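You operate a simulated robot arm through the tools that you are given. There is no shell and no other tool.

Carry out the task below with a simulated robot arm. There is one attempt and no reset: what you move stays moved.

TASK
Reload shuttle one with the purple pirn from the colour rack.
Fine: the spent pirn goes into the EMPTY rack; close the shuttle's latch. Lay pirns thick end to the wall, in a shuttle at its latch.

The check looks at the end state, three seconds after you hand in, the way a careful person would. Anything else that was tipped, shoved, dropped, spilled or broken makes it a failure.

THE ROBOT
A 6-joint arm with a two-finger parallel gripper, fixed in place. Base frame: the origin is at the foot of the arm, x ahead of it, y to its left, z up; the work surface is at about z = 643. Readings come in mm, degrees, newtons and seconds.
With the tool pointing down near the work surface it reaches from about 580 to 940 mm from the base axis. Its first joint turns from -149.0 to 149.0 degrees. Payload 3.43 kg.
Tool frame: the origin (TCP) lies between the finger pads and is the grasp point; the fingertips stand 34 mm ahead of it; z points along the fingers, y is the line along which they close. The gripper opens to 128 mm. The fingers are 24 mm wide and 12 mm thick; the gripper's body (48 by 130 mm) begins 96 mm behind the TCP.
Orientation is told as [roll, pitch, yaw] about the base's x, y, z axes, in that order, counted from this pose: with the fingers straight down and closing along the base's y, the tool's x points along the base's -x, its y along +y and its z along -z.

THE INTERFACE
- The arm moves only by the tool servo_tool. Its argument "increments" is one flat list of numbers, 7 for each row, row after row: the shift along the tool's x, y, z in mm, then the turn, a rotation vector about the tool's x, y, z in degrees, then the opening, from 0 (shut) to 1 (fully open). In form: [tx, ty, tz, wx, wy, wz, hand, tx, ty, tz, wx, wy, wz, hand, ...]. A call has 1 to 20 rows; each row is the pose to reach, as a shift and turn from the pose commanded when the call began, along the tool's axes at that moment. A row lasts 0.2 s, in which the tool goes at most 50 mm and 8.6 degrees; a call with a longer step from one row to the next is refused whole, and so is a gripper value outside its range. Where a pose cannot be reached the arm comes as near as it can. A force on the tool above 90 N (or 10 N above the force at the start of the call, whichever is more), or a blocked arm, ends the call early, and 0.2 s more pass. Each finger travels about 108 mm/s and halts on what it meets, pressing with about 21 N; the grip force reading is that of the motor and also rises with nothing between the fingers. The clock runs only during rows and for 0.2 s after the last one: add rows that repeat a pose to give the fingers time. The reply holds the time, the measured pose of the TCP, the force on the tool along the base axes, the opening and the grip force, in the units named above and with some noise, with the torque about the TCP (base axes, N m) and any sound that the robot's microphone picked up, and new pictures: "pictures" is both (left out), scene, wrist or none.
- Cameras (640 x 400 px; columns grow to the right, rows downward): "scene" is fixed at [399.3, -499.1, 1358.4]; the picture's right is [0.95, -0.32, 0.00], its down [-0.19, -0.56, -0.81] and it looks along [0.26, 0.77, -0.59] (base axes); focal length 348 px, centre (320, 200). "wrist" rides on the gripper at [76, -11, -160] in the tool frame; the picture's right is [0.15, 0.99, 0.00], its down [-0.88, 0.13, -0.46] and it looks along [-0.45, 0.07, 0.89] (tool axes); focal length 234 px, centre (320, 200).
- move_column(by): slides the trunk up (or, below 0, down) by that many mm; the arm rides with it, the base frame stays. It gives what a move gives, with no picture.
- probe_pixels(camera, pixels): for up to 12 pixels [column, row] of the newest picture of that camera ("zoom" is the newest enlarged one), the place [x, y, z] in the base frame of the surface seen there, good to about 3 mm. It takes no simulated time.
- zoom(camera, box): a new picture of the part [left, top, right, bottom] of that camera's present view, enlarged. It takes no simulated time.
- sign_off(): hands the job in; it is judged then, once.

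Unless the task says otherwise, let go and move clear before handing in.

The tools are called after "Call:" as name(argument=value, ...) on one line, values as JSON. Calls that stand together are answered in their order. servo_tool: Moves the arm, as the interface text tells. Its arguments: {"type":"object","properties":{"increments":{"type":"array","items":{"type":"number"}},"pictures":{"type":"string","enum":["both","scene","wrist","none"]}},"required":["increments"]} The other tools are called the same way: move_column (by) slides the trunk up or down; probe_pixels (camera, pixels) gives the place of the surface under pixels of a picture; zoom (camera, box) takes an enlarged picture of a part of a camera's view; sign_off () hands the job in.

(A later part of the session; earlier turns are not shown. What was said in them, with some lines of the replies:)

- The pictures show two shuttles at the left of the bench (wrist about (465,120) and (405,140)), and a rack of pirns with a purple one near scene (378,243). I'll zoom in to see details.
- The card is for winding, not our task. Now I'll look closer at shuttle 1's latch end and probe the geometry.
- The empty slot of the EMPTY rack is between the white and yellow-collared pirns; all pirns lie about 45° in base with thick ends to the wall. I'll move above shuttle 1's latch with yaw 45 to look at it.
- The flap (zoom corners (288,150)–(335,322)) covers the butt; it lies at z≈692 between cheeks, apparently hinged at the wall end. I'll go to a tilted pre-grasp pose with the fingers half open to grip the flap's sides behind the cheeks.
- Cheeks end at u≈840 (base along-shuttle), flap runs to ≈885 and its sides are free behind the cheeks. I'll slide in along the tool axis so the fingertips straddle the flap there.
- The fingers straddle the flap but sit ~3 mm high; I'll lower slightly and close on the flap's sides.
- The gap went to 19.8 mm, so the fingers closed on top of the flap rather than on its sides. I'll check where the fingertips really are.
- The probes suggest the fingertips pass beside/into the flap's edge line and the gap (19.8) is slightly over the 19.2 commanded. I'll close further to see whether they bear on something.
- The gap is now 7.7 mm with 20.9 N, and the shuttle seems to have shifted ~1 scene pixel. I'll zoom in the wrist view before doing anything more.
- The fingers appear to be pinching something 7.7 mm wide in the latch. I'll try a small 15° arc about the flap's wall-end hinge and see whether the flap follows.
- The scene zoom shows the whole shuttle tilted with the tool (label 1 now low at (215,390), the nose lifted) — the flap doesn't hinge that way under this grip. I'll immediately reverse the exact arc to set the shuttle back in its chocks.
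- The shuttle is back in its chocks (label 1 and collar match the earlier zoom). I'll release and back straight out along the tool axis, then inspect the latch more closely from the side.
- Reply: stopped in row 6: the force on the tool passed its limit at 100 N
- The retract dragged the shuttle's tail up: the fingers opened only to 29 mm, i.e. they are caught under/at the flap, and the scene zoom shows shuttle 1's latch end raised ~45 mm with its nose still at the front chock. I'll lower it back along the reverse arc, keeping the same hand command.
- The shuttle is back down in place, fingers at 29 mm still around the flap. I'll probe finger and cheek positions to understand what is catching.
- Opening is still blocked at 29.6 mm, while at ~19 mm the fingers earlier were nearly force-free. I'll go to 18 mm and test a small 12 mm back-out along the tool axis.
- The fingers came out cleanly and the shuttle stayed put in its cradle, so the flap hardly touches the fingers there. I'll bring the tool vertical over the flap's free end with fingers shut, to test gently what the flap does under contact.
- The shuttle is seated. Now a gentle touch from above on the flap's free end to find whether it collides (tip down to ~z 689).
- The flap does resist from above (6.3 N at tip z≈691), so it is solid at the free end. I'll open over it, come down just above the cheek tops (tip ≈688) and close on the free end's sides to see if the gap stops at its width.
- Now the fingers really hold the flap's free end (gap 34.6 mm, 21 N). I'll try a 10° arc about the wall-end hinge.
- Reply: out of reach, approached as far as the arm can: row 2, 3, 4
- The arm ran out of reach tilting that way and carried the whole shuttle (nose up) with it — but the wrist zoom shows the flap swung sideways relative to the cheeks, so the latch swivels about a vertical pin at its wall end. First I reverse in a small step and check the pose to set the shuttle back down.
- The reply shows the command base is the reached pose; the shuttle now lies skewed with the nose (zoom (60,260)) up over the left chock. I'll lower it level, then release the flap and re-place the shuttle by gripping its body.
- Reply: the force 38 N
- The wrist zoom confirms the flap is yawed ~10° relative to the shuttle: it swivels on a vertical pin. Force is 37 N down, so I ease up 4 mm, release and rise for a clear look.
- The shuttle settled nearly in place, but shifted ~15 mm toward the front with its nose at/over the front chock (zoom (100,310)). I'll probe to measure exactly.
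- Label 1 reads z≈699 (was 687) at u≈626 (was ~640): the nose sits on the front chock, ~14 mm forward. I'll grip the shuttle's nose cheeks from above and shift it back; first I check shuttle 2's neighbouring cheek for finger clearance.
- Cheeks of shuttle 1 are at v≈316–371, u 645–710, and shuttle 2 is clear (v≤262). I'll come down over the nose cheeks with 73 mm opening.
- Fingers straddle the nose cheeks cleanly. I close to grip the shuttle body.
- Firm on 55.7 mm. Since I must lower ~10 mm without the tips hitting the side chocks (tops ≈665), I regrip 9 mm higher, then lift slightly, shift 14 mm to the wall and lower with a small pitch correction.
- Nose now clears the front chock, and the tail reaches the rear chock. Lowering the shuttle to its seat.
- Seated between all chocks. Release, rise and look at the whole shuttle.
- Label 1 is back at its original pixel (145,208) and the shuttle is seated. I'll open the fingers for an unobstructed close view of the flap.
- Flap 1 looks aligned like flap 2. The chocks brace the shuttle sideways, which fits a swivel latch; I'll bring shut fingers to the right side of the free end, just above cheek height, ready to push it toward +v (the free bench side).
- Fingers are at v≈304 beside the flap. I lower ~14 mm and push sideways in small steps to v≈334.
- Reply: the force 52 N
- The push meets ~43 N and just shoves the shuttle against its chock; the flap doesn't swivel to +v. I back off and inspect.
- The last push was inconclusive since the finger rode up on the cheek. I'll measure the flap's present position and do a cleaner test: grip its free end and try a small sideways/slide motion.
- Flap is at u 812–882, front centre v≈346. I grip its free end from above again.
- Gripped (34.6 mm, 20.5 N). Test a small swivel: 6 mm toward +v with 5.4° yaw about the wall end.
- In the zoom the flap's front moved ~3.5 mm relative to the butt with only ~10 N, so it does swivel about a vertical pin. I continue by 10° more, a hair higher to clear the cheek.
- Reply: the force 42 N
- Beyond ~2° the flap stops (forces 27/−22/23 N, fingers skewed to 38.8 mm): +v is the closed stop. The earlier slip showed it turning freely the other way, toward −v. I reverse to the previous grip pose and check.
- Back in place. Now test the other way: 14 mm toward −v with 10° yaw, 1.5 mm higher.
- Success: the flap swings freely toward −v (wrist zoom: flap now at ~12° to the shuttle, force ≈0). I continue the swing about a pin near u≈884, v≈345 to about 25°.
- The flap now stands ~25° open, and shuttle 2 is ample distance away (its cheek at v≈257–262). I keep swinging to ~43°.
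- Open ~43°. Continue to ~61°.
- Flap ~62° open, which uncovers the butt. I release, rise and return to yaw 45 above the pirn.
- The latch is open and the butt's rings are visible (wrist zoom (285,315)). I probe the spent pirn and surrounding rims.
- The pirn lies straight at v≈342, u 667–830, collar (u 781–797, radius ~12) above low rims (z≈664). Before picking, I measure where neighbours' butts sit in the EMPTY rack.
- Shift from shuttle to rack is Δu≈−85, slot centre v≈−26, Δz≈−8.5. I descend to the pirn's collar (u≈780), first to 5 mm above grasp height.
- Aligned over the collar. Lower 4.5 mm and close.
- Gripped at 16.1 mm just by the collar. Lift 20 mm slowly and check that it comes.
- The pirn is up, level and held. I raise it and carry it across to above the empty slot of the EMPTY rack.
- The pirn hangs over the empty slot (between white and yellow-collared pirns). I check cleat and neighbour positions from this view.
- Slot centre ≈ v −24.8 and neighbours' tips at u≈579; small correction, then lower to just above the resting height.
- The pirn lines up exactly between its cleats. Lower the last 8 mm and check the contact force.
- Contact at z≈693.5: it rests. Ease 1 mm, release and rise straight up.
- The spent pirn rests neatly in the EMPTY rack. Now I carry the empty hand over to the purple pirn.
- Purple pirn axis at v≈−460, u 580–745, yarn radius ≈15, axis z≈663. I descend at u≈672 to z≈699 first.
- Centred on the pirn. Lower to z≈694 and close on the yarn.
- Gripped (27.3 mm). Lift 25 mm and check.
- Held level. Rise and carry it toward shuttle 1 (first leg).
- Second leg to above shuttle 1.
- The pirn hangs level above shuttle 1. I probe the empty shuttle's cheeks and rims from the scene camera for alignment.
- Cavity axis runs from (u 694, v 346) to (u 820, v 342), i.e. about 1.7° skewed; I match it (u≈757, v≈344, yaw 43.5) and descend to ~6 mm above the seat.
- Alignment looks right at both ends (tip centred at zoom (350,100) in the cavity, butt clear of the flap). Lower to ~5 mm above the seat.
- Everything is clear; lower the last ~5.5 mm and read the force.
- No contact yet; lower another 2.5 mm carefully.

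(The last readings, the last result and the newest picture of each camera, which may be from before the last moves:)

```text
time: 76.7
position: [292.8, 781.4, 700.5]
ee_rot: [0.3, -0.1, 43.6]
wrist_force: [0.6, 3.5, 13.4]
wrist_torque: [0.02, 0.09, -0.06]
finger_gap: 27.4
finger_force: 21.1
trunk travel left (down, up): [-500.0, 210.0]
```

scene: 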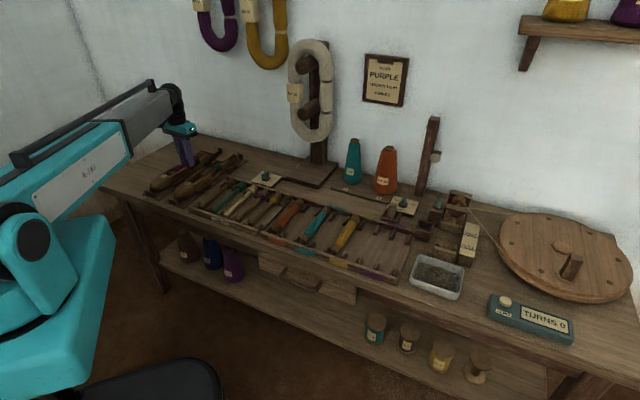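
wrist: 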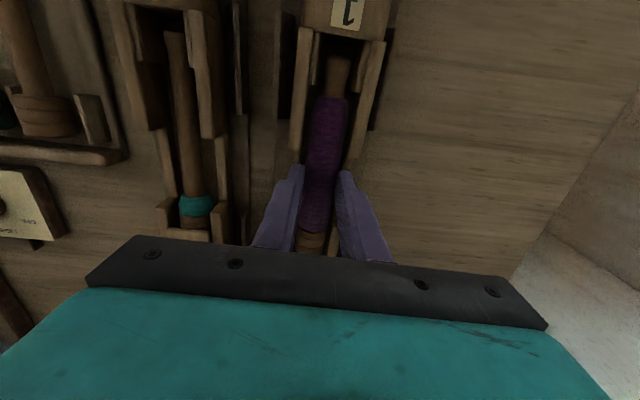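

Contact (13 N): it sits. Ease 1 mm, release and rise straight up.

Call:
servo_tool(increments=[0, 0, -1, 0, 0, 0, 0.12, 0, 0, -1, 0, 0, 0, 0.22, 0, 0, -1, 0, 0, 0, 0.32, 0, 0, -1, 0, 0, 0, 0.34, 0, 0, -12, 0, 0, 0, 0.34, 0, 0, -45, 0, 0, 0, 0.4, 0, 0, -90, 0, 0, 0, 0.7, -15, 0, -135, 0, 0, 0, 1, -25, 0, -150, 0, 0, 0, 1])

Call:
zoom(camera="scene", box=[140, 130, 250, 200])

Call:
zoom(camera="wrist", box=[260, 20, 390, 220])

```text
time: 78.7
position: [310.9, 794.6, 849.4]
ee_rot: [0.2, 0.0, 43.6]
wrist_force: [0.3, -0.1, -0.2]
wrist_torque: [-0.01, 0.01, 0.01]
finger_gap: 128.2
finger_force: 0.1
trunk travel left (down, up): [-500.0, 210.0]
```

scene: 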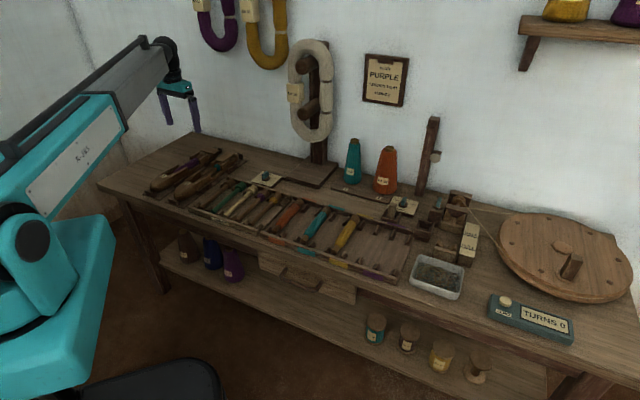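
wrist: 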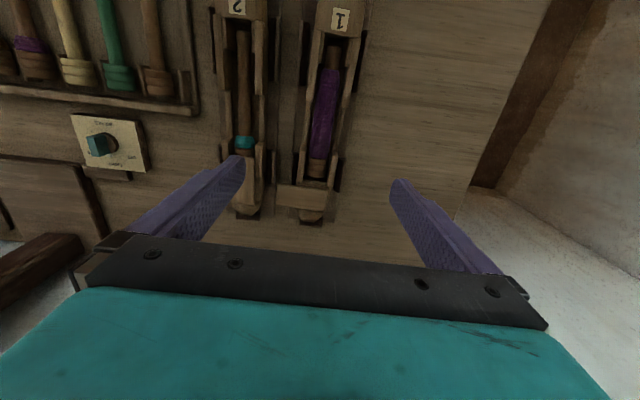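

```text
5.71 times, centred on (195, 165) of scene
```

zoom: 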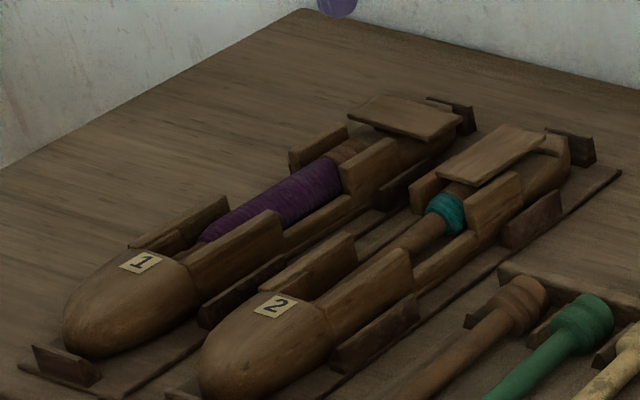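

```text
2.00 times, centred on (325, 120) of wrist
```

zoom: 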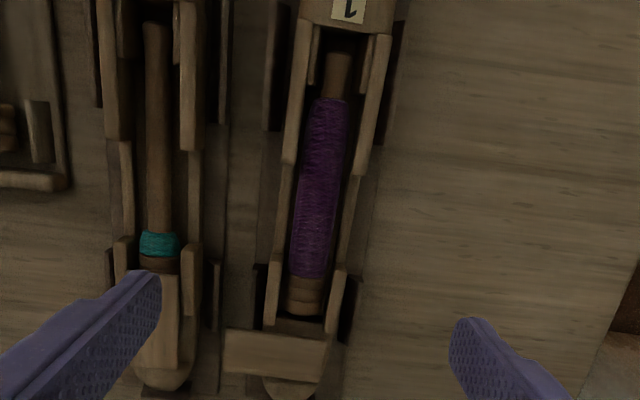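

The purple pirn lies in the shuttle. I probe its height and position, plus the flap.

Call:
probe_pixels(camera="zoom", pixels=[[340, 55], [335, 85], [325, 120], [318, 190], [312, 260], [308, 283], [306, 300], [304, 312], [232, 338], [228, 368], [322, 345], [316, 378]])

Call:
probe_pixels(camera="zoom", pixels=[[272, 290], [338, 300], [268, 320], [331, 325], [300, 390], [275, 352], [345, 8], [300, 322], [285, 210], [350, 215]])

```text
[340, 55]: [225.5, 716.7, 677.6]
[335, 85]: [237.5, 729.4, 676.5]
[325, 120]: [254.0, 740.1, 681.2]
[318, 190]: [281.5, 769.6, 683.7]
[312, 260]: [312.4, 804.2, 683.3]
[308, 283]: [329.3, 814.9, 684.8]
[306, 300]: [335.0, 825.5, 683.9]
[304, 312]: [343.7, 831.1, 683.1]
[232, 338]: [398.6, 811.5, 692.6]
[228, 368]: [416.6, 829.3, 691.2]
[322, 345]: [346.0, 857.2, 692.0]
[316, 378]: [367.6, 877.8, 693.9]
```

```text
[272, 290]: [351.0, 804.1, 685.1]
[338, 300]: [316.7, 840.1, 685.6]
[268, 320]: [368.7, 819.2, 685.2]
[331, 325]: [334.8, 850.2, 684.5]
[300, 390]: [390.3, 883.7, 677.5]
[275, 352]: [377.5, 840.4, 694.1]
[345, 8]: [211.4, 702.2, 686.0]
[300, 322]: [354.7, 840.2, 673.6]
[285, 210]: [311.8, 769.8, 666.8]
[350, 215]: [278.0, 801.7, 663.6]
```

Pirn seated identically to the old one (butt top z≈684, u 666–831). The flap stands 90° open (u 851–881, v 292–361), pin at about (u 865, v 343). I turn the hand to yaw 135 and come over the flap's free end to swing it shut.

Call:
servo_tool(increments=[-7, -3, 0, 0, 0, -7.6, 0.8, -14, -6, 0, 0, 0, -15.2, 0.6, -21, -9, 0, 0, 0, -22.8, 0.5, -28, -12, 0, 0, 0, -30.5, 0.4, -36, -15, 0, 0, 0, -38, 0.38, -43, -18, 0, 0, 0, -45.7, 0.38, -50, -21, 0, 0, 0, -53.3, 0.38, -57, -24, 0, 0, 0, -61, 0.38, -64, -27, 20, 0, 0, -68.6, 0.38, -71, -30, 45, 0, 0, -76.2, 0.38, -78, -33, 70, 0, 0, -83.8, 0.38, -85.2, -34.9, 95, 0, 0, -91.4, 0.38, -85.2, -34.9, 112, 0, 0, -91.4, 0.38, -85.2, -34.9, 112, 0, 0, -91.4, 0.38])

Call:
zoom(camera="wrist", box=[220, 60, 440, 240])

Call:
zoom(camera="scene", box=[160, 110, 260, 180])

```text
time: 81.7
position: [394.8, 826.5, 736.3]
ee_rot: [-0.1, -0.4, 135.0]
wrist_force: [0.2, -0.3, -0.4]
wrist_torque: [-0.03, 0.02, 0.01]
finger_gap: 48.5
finger_force: 0.1
out of reach, approached as far as the arm can: row 13, 14
trunk travel left (down, up): [-500.0, 210.0]
```

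scene: 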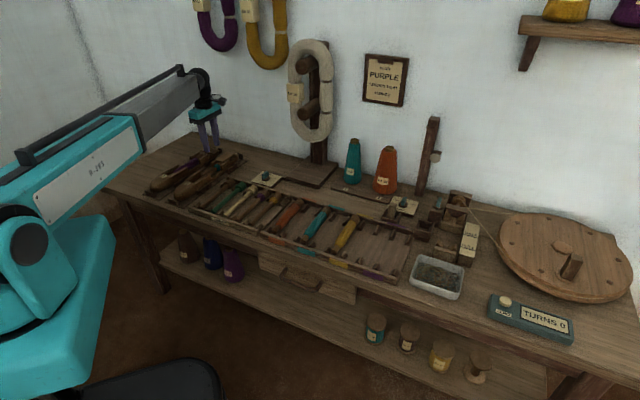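
wrist: 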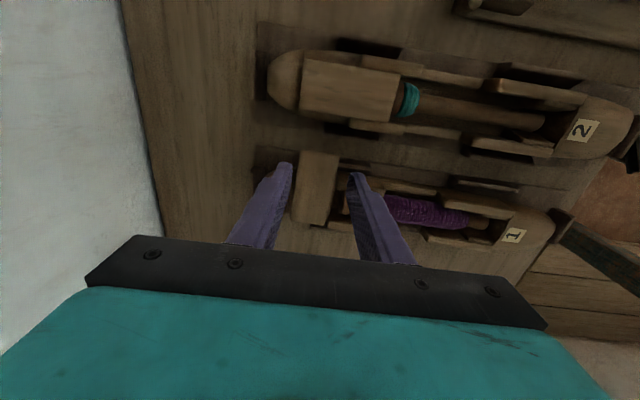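

```text
2.22 times, centred on (330, 150) of wrist
```

zoom: 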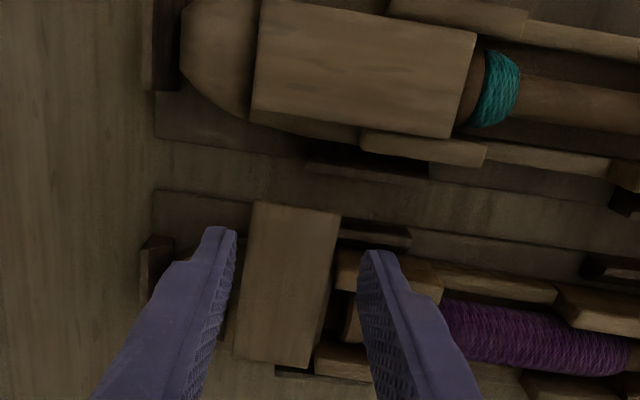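

```text
5.71 times, centred on (210, 145) of scene
```

zoom: 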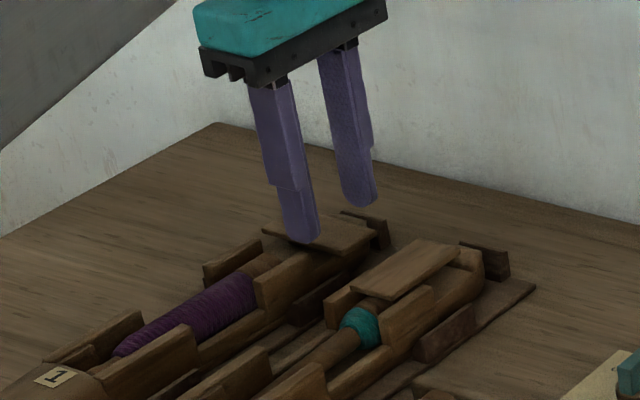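

The pose is right over the flap (u≈864, v≈305) but at the edge of reach. Raising the trunk should bring the shoulder nearer the wrist height and extend reach; I raise it 80 mm.

Call:
move_column(by=80)

```text
time: 82.9
position: [395.5, 826.3, 816.7]
ee_rot: [0.0, -0.3, 135.0]
wrist_force: [0.6, -0.1, -1.3]
wrist_torque: [0.0, 0.0, -0.01]
finger_gap: 48.5
finger_force: 0.0
trunk travel left (down, up): [-580.0, 130.0]
```

Call:
servo_tool(increments=[0, 0, 30, 0, 0, 0, 0.38, 0, 0, 60, 0, 0, 0, 0.38, 0, 0, 80, 0, 0, 0, 0.38, 0, 0, 92, 0, 0, 0, 0.38, 0, 0, 92, 0, 0, 0, 0.38])

Call:
zoom(camera="wrist", box=[220, 60, 440, 240])

Call:
zoom(camera="scene", box=[160, 110, 260, 180])

```text
time: 84.1
position: [388.5, 820.1, 726.4]
ee_rot: [-0.2, -0.2, 135.0]
wrist_force: [-0.1, -0.4, 0.6]
wrist_torque: [-0.01, -0.02, -0.02]
finger_gap: 48.6
finger_force: 0.1
out of reach, approached as far as the arm can: row 3, 4, 5
trunk travel left (down, up): [-580.0, 130.0]
```

scene: 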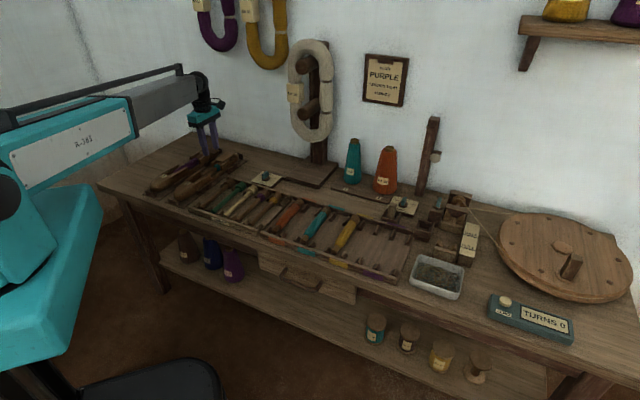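
wrist: 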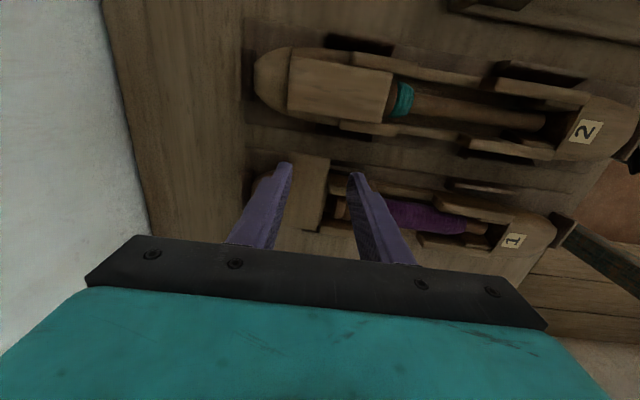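

```text
2.22 times, centred on (330, 150) of wrist
```

zoom: 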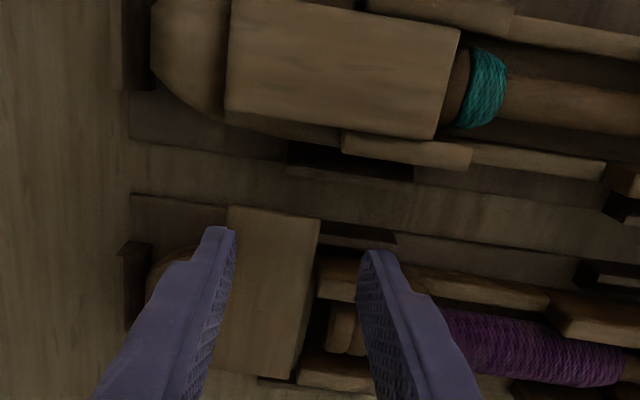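

```text
5.71 times, centred on (210, 145) of scene
```

zoom: 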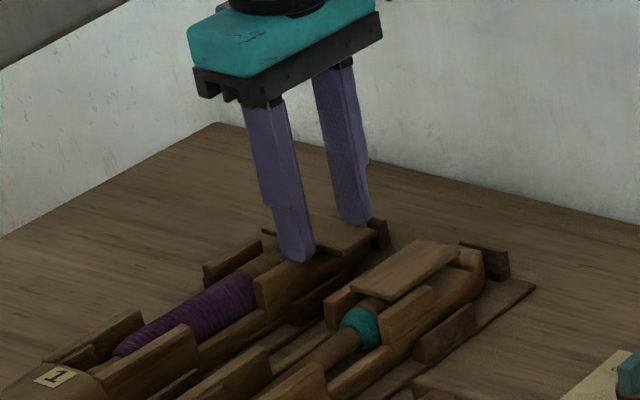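

Raising the trunk made reach worse (only r≈907), so I'll undo that and use another way: hook the flap's wall-side edge with shut, outward-tilted fingers. First go up and turn back to yaw 45.

Call:
servo_tool(increments=[0, 0, -10, 0, 0, 0, 0.38, 0, 5, -45, 0, 0, 0, 0.38, 0, 20, -85, 0, 0, 7, 0.3, 0, 40, -115, 0, 0, 15, 0.2, 0, 50, -140, 0, 0, 22.5, 0.1, 0, 60, -150, 0, 0, 30, 0, 0, 60, -150, 0, 0, 37.5, 0, 0, 60, -150, 0, 0, 45, 0, 0, 60, -150, 0, 0, 52.5, 0, 0, 60, -150, 0, 0, 60, 0, 0, 60, -150, 0, 0, 67.5, 0, 0, 60, -150, 0, 0, 75, 0, 0, 60, -150, 0, 0, 82.5, 0, 0, 60, -150, 0, 0, 90, 0], pictures="none")

Call:
move_column(by=-80)

```text
time: 87.1
position: [349.9, 778.7, 877.0]
ee_rot: [0.3, 0.0, 44.8]
wrist_force: [0.0, -0.2, -0.2]
wrist_torque: [0.01, -0.01, 0.03]
finger_gap: 0.0
finger_force: 20.9
trunk travel left (down, up): [-580.0, 130.0]
```

```text
time: 88.2
position: [349.4, 776.4, 797.5]
ee_rot: [0.3, 0.0, 45.0]
wrist_force: [-0.1, 0.2, 0.3]
wrist_torque: [-0.01, -0.01, 0.0]
finger_gap: 0.0
finger_force: 21.0
trunk travel left (down, up): [-500.0, 210.0]
```

Now position the shut, outward-tilted fingers beyond the flap's wall-side edge, still high.

Call:
servo_tool(increments=[-22, -0.7, 5, 0, -6.2, 0, 0, -44, -1.5, 10, 0, -12.5, 0, 0, -66, -2.2, 20, 0, -18.8, 0, 0, -87.5, -2.9, 32.5, 0, -25, 0, 0, -87.5, -2.9, 32.5, 0, -25, 0, 0])

Call:
zoom(camera="wrist", box=[220, 40, 440, 220])

Call:
zoom(camera="scene", box=[160, 110, 260, 180])

```text
time: 89.4
position: [412.5, 834.9, 764.5]
ee_rot: [0.3, -25.2, 44.8]
wrist_force: [0.1, -0.4, 1.2]
wrist_torque: [-0.02, 0.0, 0.02]
finger_gap: 0.1
finger_force: 21.3
trunk travel left (down, up): [-500.0, 210.0]
```

scene: 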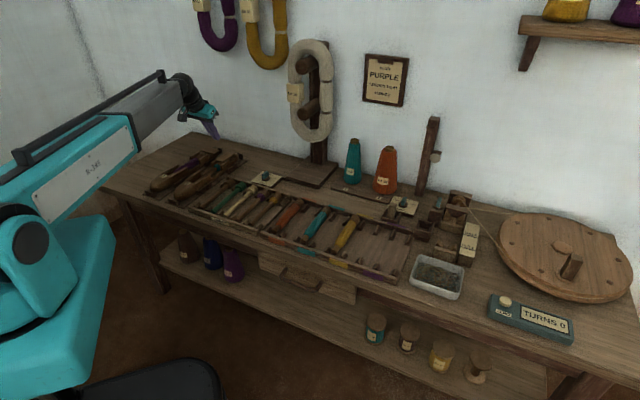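
wrist: 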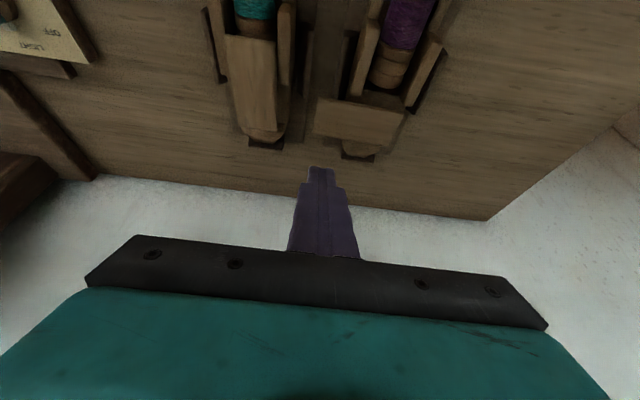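

```text
2.22 times, centred on (330, 130) of wrist
```

zoom: 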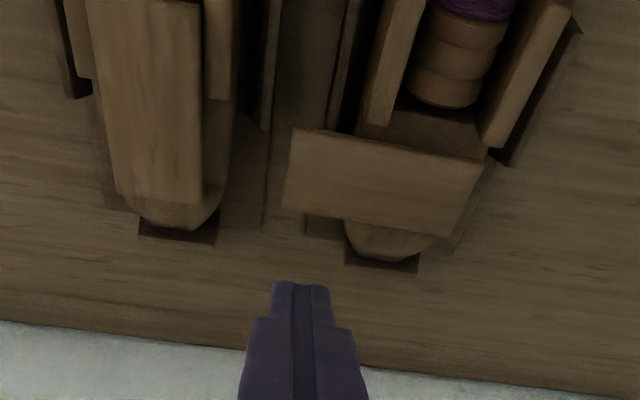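

```text
5.71 times, centred on (210, 145) of scene
```

zoom: 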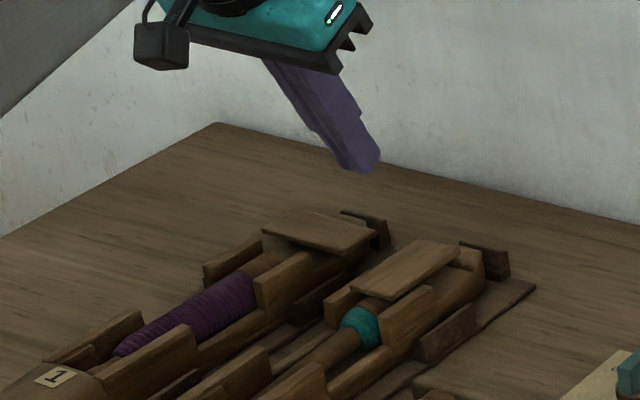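

Reached comfortably, fingertips beyond the flap edge (zoom (300,285) vs flap edge (380,225)). Descend vertically to flap height.

Call:
servo_tool(increments=[2, 0, 11.5, 0, 0, 0, 0, 7, 0, 21.5, 0, 0, 0, 0, 12, 0, 32, 0, 0, 0, 0, 15.8, 0, 40.6, 0, 0, 0, 0, 15.8, 0, 40.6, 0, 0, 0, 0])

Call:
zoom(camera="wrist", box=[220, 60, 440, 240])

Call:
zoom(camera="scene", box=[170, 120, 250, 180])

```text
time: 90.6
position: [415.1, 838.6, 722.2]
ee_rot: [0.3, -25.1, 44.8]
wrist_force: [0.6, 0.3, 0.1]
wrist_torque: [0.0, 0.05, -0.01]
finger_gap: 0.1
finger_force: 21.1
trunk travel left (down, up): [-500.0, 210.0]
```

scene: 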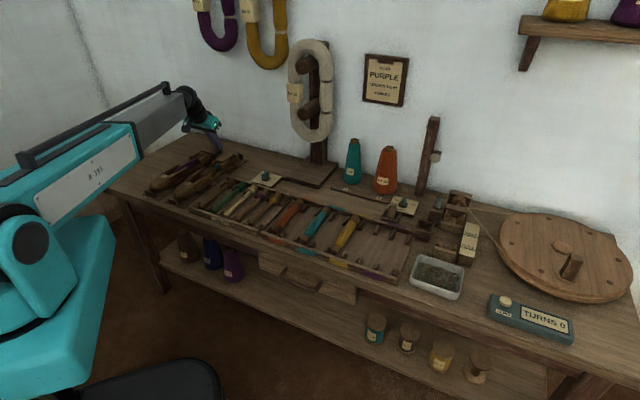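
wrist: 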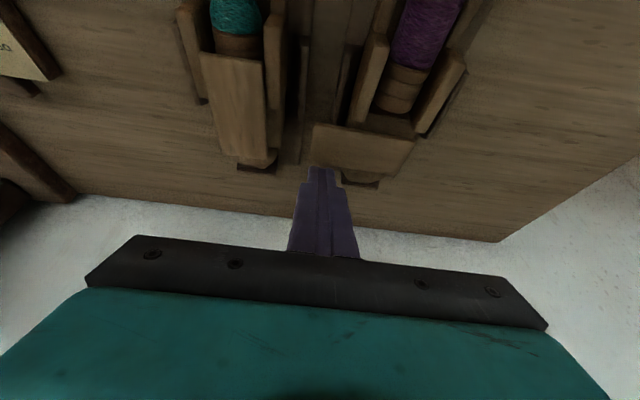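

```text
2.22 times, centred on (330, 150) of wrist
```

zoom: 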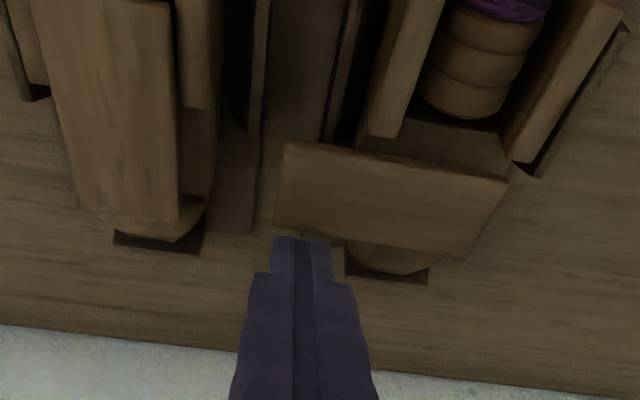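

```text
6.67 times, centred on (210, 150) of scene
```

zoom: 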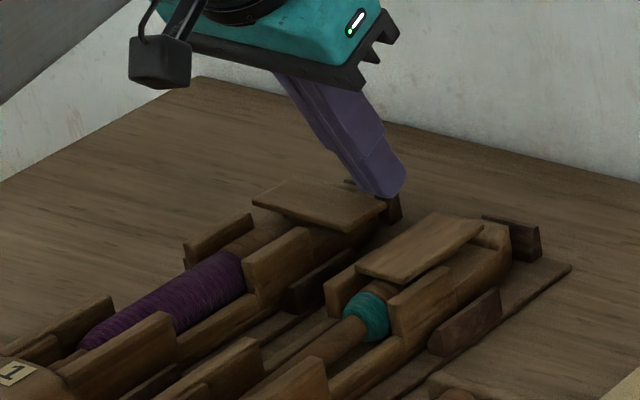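

The finger hooks behind the flap's free end (wrist zoom (300,240)). I pull it around the pin from 90° to ~45° along an arc.

Call:
servo_tool(increments=[4, 0.3, -1, 0, 0, 0, 0, 7.6, 0.6, -2.5, 0, 0, 0, 0, 13, -2.3, -5, 0, 0, 0, 0, 18.5, -5.2, -7.6, 0, 0, 0, 0, 24.5, -6.4, -10.4, 0, 0, 0, 0, 30.5, -7.6, -13.2, 0, 0, 0, 0, 36.5, -7.1, -16, 0, 0, 0, 0, 42.5, -6.6, -18.9, 0, 0, 0, 0])

Call:
zoom(camera="wrist", box=[220, 60, 440, 240])

Call:
zoom(camera="scene", box=[140, 120, 250, 200])

```text
time: 92.4
position: [388.2, 801.9, 720.8]
ee_rot: [0.5, -25.0, 44.8]
wrist_force: [0.0, -0.7, 0.8]
wrist_torque: [0.0, -0.01, -0.01]
finger_gap: 0.1
finger_force: 21.5
trunk travel left (down, up): [-500.0, 210.0]
```

scene: 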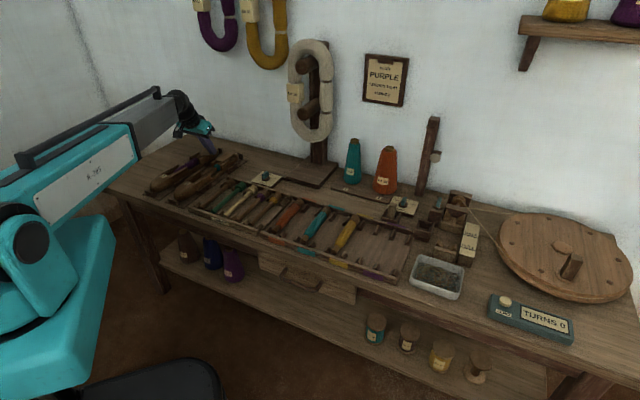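
wrist: 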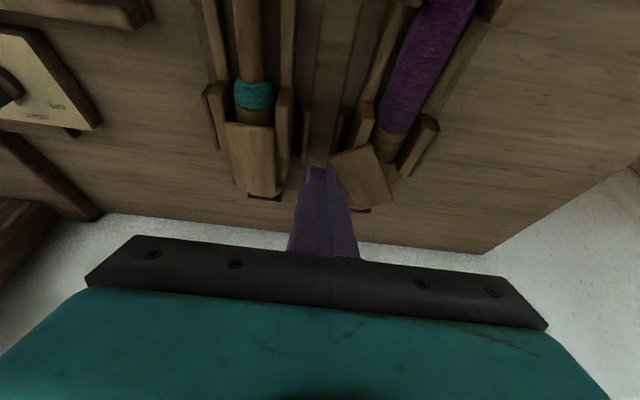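

```text
2.22 times, centred on (330, 150) of wrist
```

zoom: 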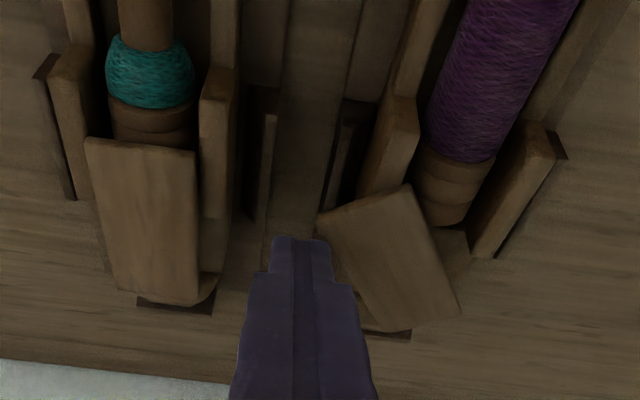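

```text
5.00 times, centred on (195, 160) of scene
```

zoom: 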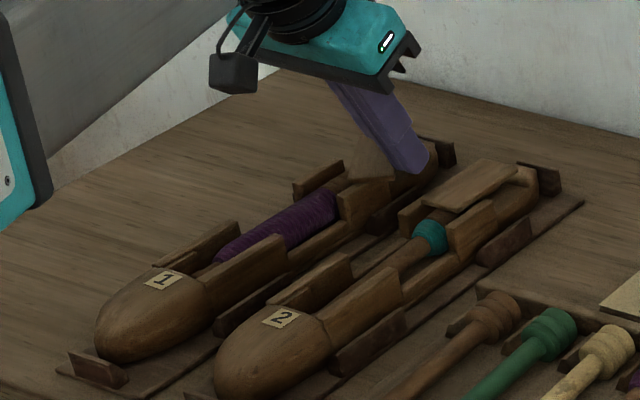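

The flap followed to ~45° with no strain. For the last part I'll grip it from above: back off, rise and straighten the tool.

Call:
servo_tool(increments=[0, -6, 0, 0, 0, 0, 0, -8, -8, -18, 0, 0, 0, 0, -17, -8, -36, 0, 5, 0, 0.1, -25, -8, -54, 0, 12, 0, 0.2, -30, -8, -65, 0, 19, 0, 0.3, -34, -8, -73, 0, 25, 0, 0.38, -34, -8, -73, 0, 25, 0, 0.38], pictures="none")

```text
time: 94.0
position: [393.1, 794.6, 801.4]
ee_rot: [0.3, 0.0, 45.0]
wrist_force: [0.1, -0.7, -0.5]
wrist_torque: [-0.01, 0.01, -0.02]
finger_gap: 48.8
finger_force: 0.1
trunk travel left (down, up): [-500.0, 210.0]
```

Call:
servo_tool(increments=[1, 5, 0, 0, 0, -7.2, 0.38, 2, 10, 0, 0, 0, -14.4, 0.38, 3, 14, 0, 0, 0, -21.6, 0.38, 4, 19, 0, 0, 0, -28.8, 0.38, 5, 24, 20, 0, 0, -36, 0.38, 5.2, 28.7, 50, 0, 0, -43, 0.38, 5.2, 28.7, 62, 0, 0, -43, 0.38, 5.2, 28.7, 62, 0, 0, -43, 0.38])

Call:
zoom(camera="wrist", box=[220, 60, 440, 240])

Call:
zoom(camera="scene", box=[160, 120, 250, 180])

```text
time: 95.8
position: [368.5, 812.2, 739.4]
ee_rot: [0.1, -0.2, 88.0]
wrist_force: [-0.4, -0.9, -0.2]
wrist_torque: [0.0, 0.0, 0.02]
finger_gap: 48.6
finger_force: 0.1
trunk travel left (down, up): [-500.0, 210.0]
```

scene: 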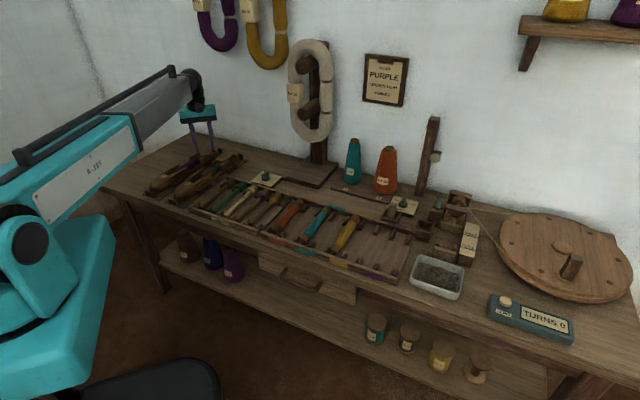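
wrist: 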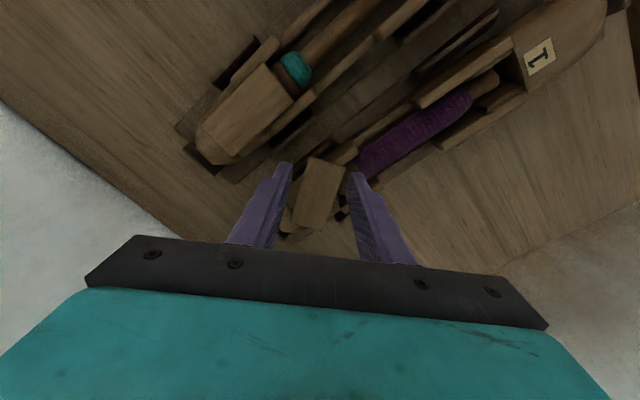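

```text
2.22 times, centred on (330, 150) of wrist
```

zoom: 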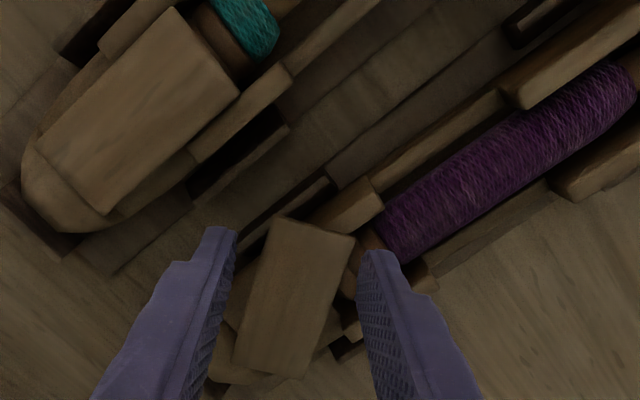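

```text
6.67 times, centred on (205, 150) of scene
```

zoom: 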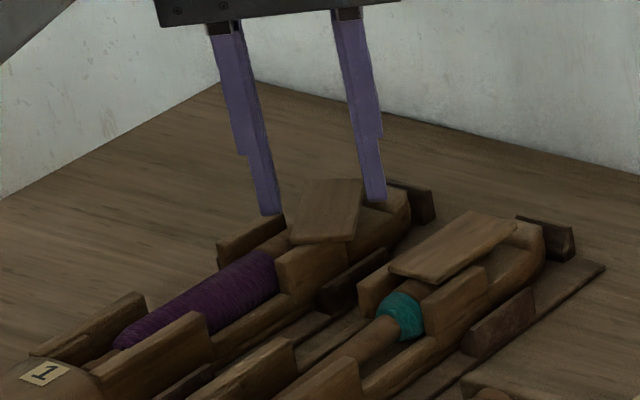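

Call:
zoom(camera="wrist", box=[270, 130, 370, 250])

```text
3.33 times, centred on (320, 190) of wrist
```

zoom: 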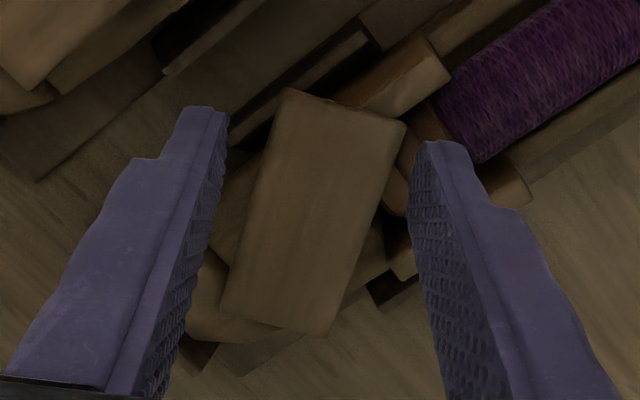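

Call:
probe_pixels(camera="zoom", pixels=[[290, 95], [398, 125], [225, 308], [325, 328], [310, 210], [430, 80], [415, 140], [205, 125], [430, 160]])

```text
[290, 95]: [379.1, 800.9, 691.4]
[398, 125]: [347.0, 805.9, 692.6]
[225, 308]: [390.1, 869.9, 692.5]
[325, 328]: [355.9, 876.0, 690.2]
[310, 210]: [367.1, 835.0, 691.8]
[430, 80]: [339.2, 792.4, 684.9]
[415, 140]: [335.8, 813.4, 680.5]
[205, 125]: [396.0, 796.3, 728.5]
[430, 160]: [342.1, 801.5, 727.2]
```

Flap is at θ≈37° about pin (866,343). I align the hand (yaw 82), lower to tip ≈687.5 and grip it.

Call:
servo_tool(increments=[0, 2.4, 6, 0, 0, 3, 0.38, 0.1, 4.7, 12, 0, 0, 6, 0.38, 0.1, 4.7, 18, 0, 0, 6, 0.38, 0.1, 4.7, 18, 0, 0, 6, 0.32, 0.1, 4.7, 18, 0, 0, 6, 0.25, 0.1, 4.7, 18, 0, 0, 6, 0.2, 0.1, 4.7, 18, 0, 0, 6, 0.2], pictures="wrist")

Call:
zoom(camera="wrist", box=[240, 80, 400, 240])

```text
time: 97.4
position: [364.5, 812.0, 721.4]
ee_rot: [0.2, -0.2, 82.0]
wrist_force: [1.8, 1.6, 1.0]
wrist_torque: [0.27, -0.14, -0.06]
finger_gap: 34.2
finger_force: 20.7
trunk travel left (down, up): [-500.0, 210.0]
```

wrist: 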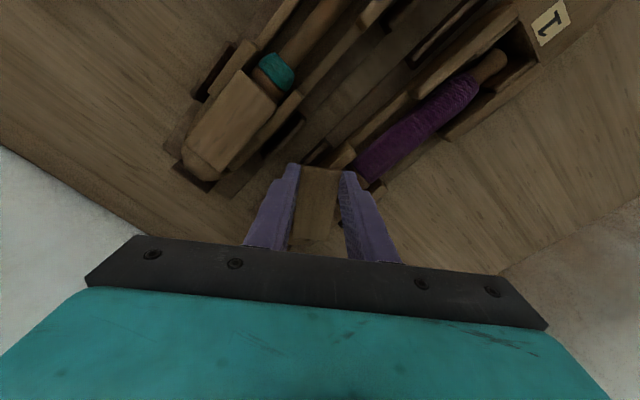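

```text
2.50 times, centred on (320, 160) of wrist
```

zoom: 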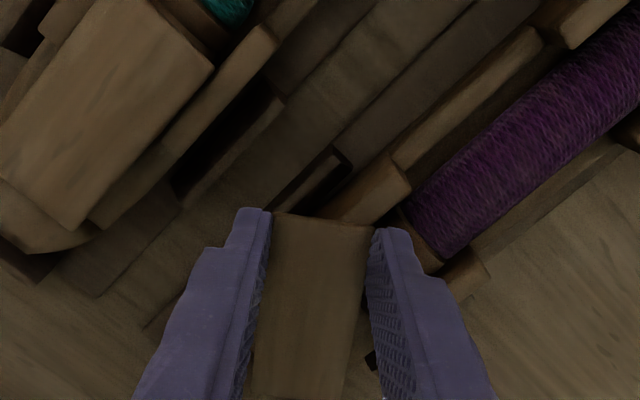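

Gripped (34.2 mm). Swing it closed from 37° to ~12°.

Call:
servo_tool(increments=[-0.1, 2.7, 0, 0, 0, 3, 0.2, -0.3, 5.3, 0, 0, 0, 6, 0.2, -0.9, 9.7, 0, 0, 0, 12, 0.2, -2.4, 14.8, 0, 0, 0, 19, 0.2, -4, 19, 0, 0, 0, 25, 0.2, -4, 19, 0, 0, 0, 25, 0.2], pictures="wrist")

Call:
zoom(camera="wrist", box=[240, 80, 400, 240])

Call:
zoom(camera="scene", box=[140, 120, 250, 200])

```text
time: 98.8
position: [344.9, 817.8, 722.2]
ee_rot: [0.3, -0.2, 56.8]
wrist_force: [1.2, -1.4, 11.5]
wrist_torque: [-0.08, 0.0, -0.08]
finger_gap: 34.3
finger_force: 21.4
trunk travel left (down, up): [-500.0, 210.0]
```

wrist: 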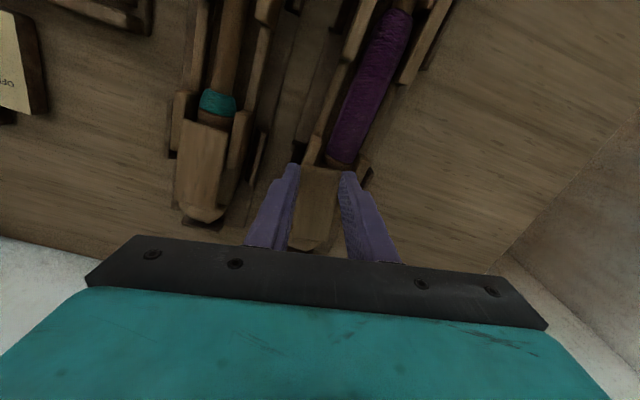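

```text
2.50 times, centred on (320, 160) of wrist
```

zoom: 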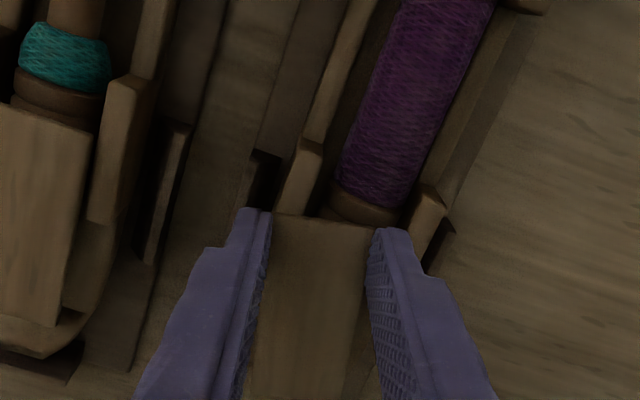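

```text
5.00 times, centred on (195, 160) of scene
```

zoom: 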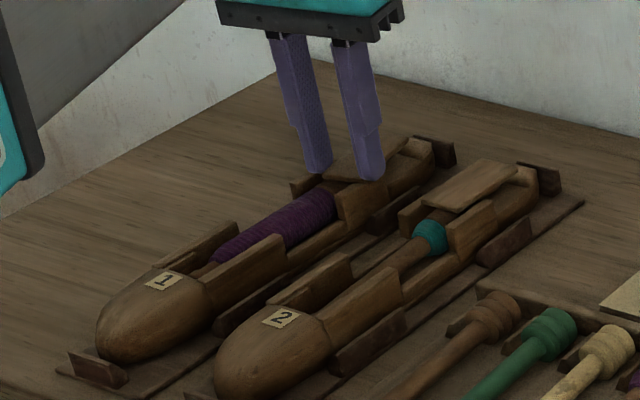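

Almost shut (12°). Raise 1 mm to lighten contact and swing the rest to the closed stop.

Call:
servo_tool(increments=[0, 0, -1, 0, 0, 0, 0.2, -0.8, 3.2, -1, 0, 0, 4.5, 0.2, -1.7, 6.4, -1, 0, 0, 9, 0.2, -2.6, 9.6, -1, 0, 0, 13.5, 0.2, -2.6, 9.6, -1, 0, 0, 13.5, 0.2], pictures="wrist")

Call:
zoom(camera="wrist", box=[240, 80, 400, 240])

Call:
zoom(camera="scene", box=[140, 120, 250, 200])

```text
time: 100.0
position: [339.7, 826.9, 721.2]
ee_rot: [0.3, -0.1, 43.4]
wrist_force: [-1.5, -3.0, 3.1]
wrist_torque: [0.02, -0.21, 0.27]
finger_gap: 34.4
finger_force: 20.6
trunk travel left (down, up): [-500.0, 210.0]
```

wrist: 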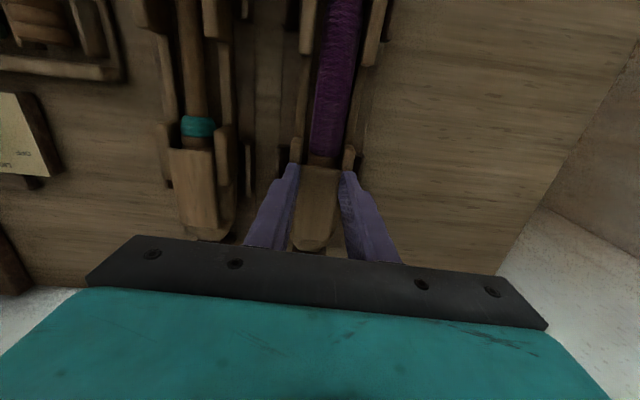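

```text
2.50 times, centred on (320, 160) of wrist
```

zoom: 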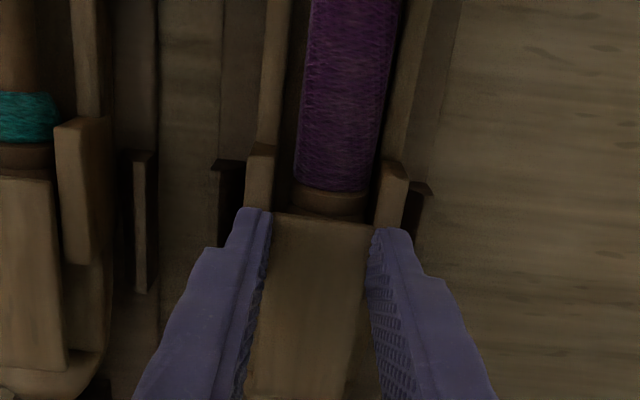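

```text
5.00 times, centred on (195, 160) of scene
```

zoom: 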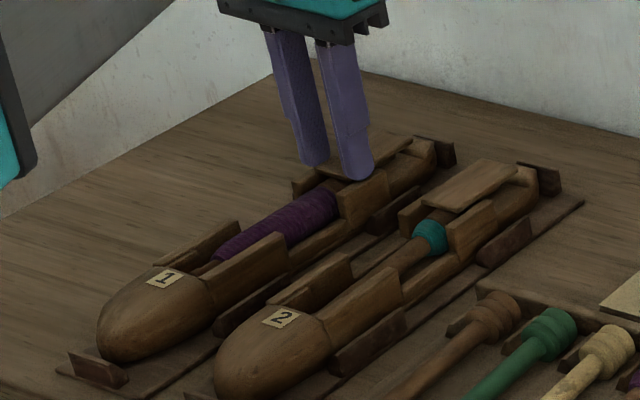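

Closed against its stop (torque 0.27 N·m). A slight extra nudge (2.5 mm, 2°) to be sure, then release and rise.

Call:
servo_tool(increments=[0, 1.3, 0, 0, 0, 1, 0.2, 0, 2.5, 0, 0, 0, 2, 0.2, 0, 2.5, 0, 0, 0, 2, 0.2, 0, 1.5, 0, 0, 0, 1.5, 0.3, 0, 1, -1, 0, 0, 1, 0.38, 0, 1, -15, 0, 0, 0, 0.38, 0, 0, -55, 0, 0, 0, 0.4, 10, 0, -100, 0, 0, 0, 0.7, 20, 0, -135, 0, 0, 0, 1, 20, 0, -135, 0, 0, 0, 1])

Call:
zoom(camera="wrist", box=[260, 20, 390, 220])

Call:
zoom(camera="scene", box=[140, 140, 250, 210])

```text
time: 102.2
position: [323.6, 814.2, 859.9]
ee_rot: [0.4, -0.1, 43.5]
wrist_force: [-0.4, 0.9, -0.7]
wrist_torque: [0.04, -0.02, -0.01]
finger_gap: 128.0
finger_force: 0.0
trunk travel left (down, up): [-500.0, 210.0]
```

scene: 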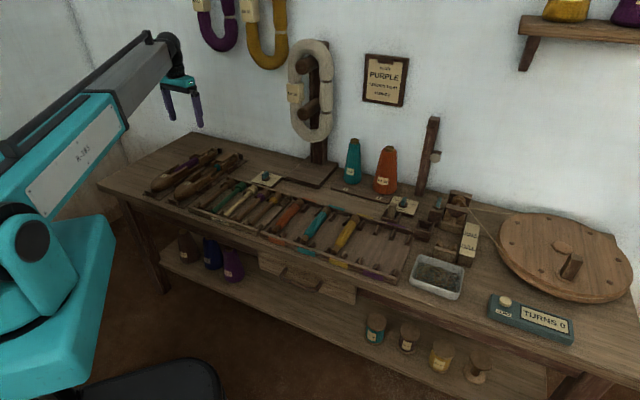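
wrist: 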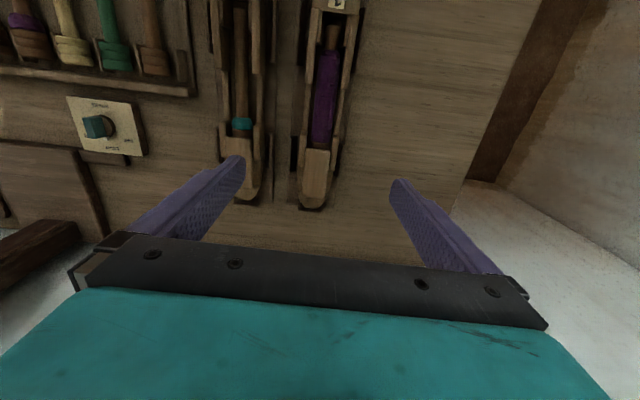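

```text
2.00 times, centred on (325, 120) of wrist
```

zoom: 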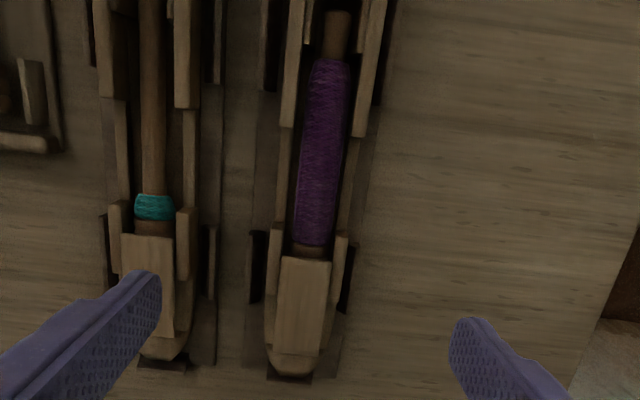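

```text
5.71 times, centred on (195, 175) of scene
```

zoom: 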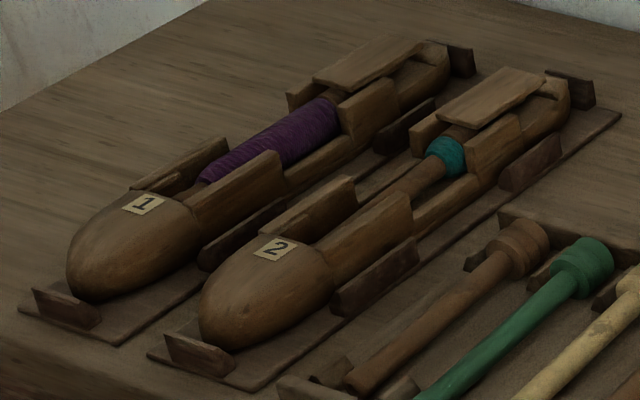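

The scene zoom now matches the original closed state with a full purple pirn. I verify the flap's angle against the shuttle, and overview the rest of the bench.

Call:
zoom(camera="wrist", box=[285, 110, 355, 215])

Call:
zoom(camera="scene", box=[190, 150, 450, 300])

Call:
probe_pixels(camera="wrist", pixels=[[306, 152], [327, 155], [301, 193], [319, 196], [300, 145], [333, 148], [297, 160], [329, 165], [308, 205], [316, 146]])

```text
3.81 times, centred on (320, 162) of wrist
```

zoom: 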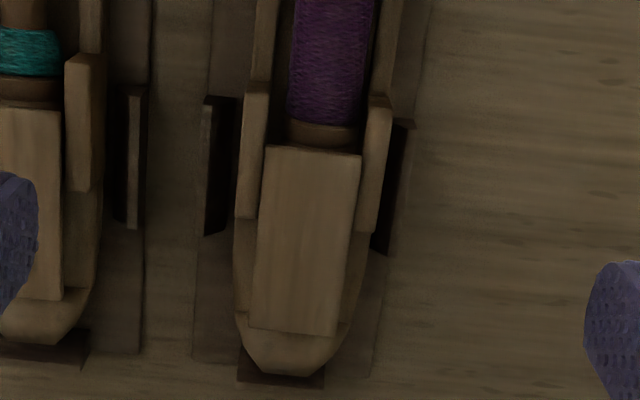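

```text
2.46 times, centred on (320, 225) of scene
```

zoom: 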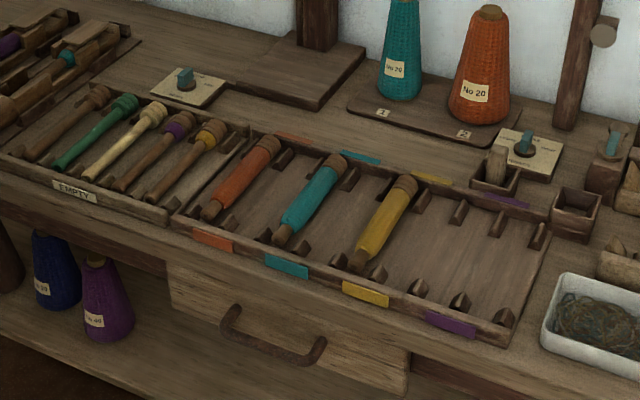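

```text
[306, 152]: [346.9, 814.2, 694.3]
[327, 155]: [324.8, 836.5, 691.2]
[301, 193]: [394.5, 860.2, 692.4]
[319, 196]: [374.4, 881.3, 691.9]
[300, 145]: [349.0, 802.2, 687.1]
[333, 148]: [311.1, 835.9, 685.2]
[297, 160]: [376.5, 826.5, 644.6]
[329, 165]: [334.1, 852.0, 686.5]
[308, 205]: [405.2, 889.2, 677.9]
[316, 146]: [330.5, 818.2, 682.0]
```

Flap axis (−1.9°) matches the shuttle axis (~−2°): latch closed; everything else on the bench is untouched. I move the arm well clear, then hand in.

Call:
servo_tool(increments=[10, 0, -20, 0, 0, 0, 1, 35, 0, -45, 0, 0, 0, 1, 70, 0, -70, 0, 0, 0, 1, 105, 0, -90, 0, 0, 0, 1, 140, 0, -100, 0, 0, 0, 1, 140, 0, -100, 0, 0, 0, 1])

Call:
zoom(camera="scene", box=[130, 130, 300, 240])

```text
time: 103.6
position: [221.9, 711.7, 959.0]
ee_rot: [0.3, 0.0, 43.4]
wrist_force: [-0.2, 0.1, 0.3]
wrist_torque: [0.0, 0.01, -0.02]
finger_gap: 127.9
finger_force: 0.1
trunk travel left (down, up): [-500.0, 210.0]
```

scene: 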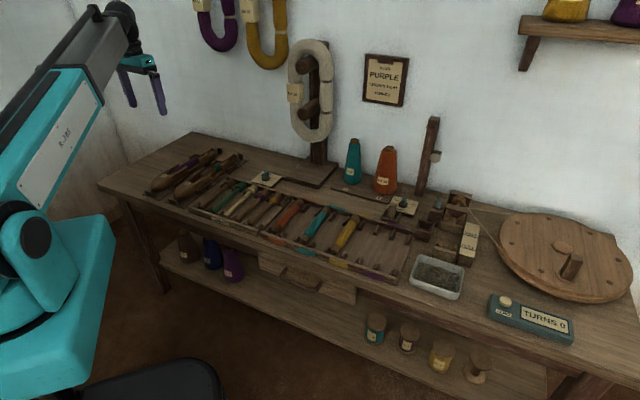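
wrist: 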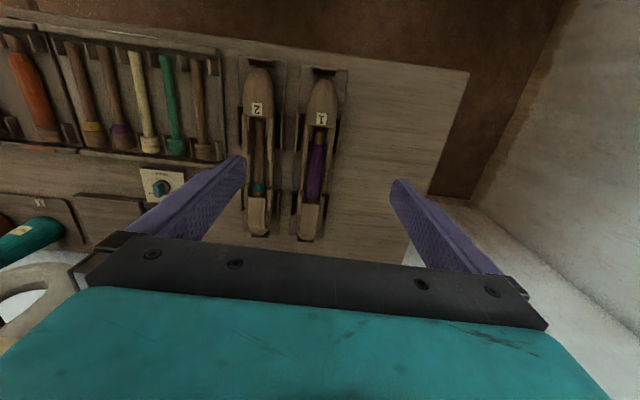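

```text
3.64 times, centred on (215, 185) of scene
```

zoom: 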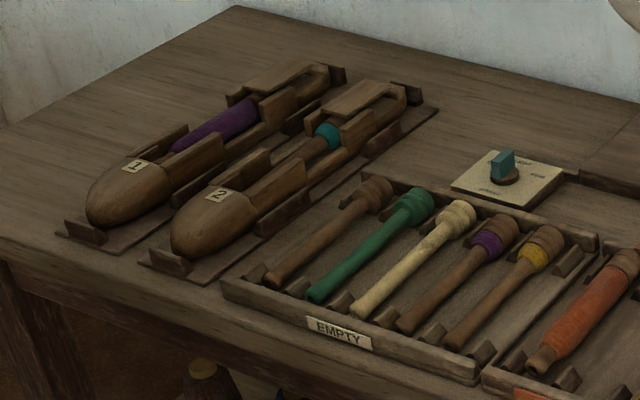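

The final view shows the purple pirn in shuttle 1 with its latch closed, the spent pirn (purple collar) in the EMPTY rack with its thick end to the wall, and the arm clear. I hand in.

Call:
sign_off()

```text
The job is handed in.
```

The job is handed in: shuttle one now holds the purple pirn from the colour rack, thick end to the wall under the latch, and the latch is closed. The spent pirn is in the free slot of the EMPTY rack, thick end to the wall. The final pictures show both in place, with the arm clear of the bench.

**Shuttle one was disturbed on the way.** I first tried to open the latch by lifting it. That dragged the shuttle out of its cradle, and its nose ended up resting on the front chock. I gripped the body and set it back between its chocks before carrying on. The latch turned out to swivel sideways on a pin rather than lift.

**Position at hand-in:** the shuttle sits between all its chocks but is turned about 2° from where it started. The closed latch lines up with it.

Nothing else on the bench looked moved in the final pictures.
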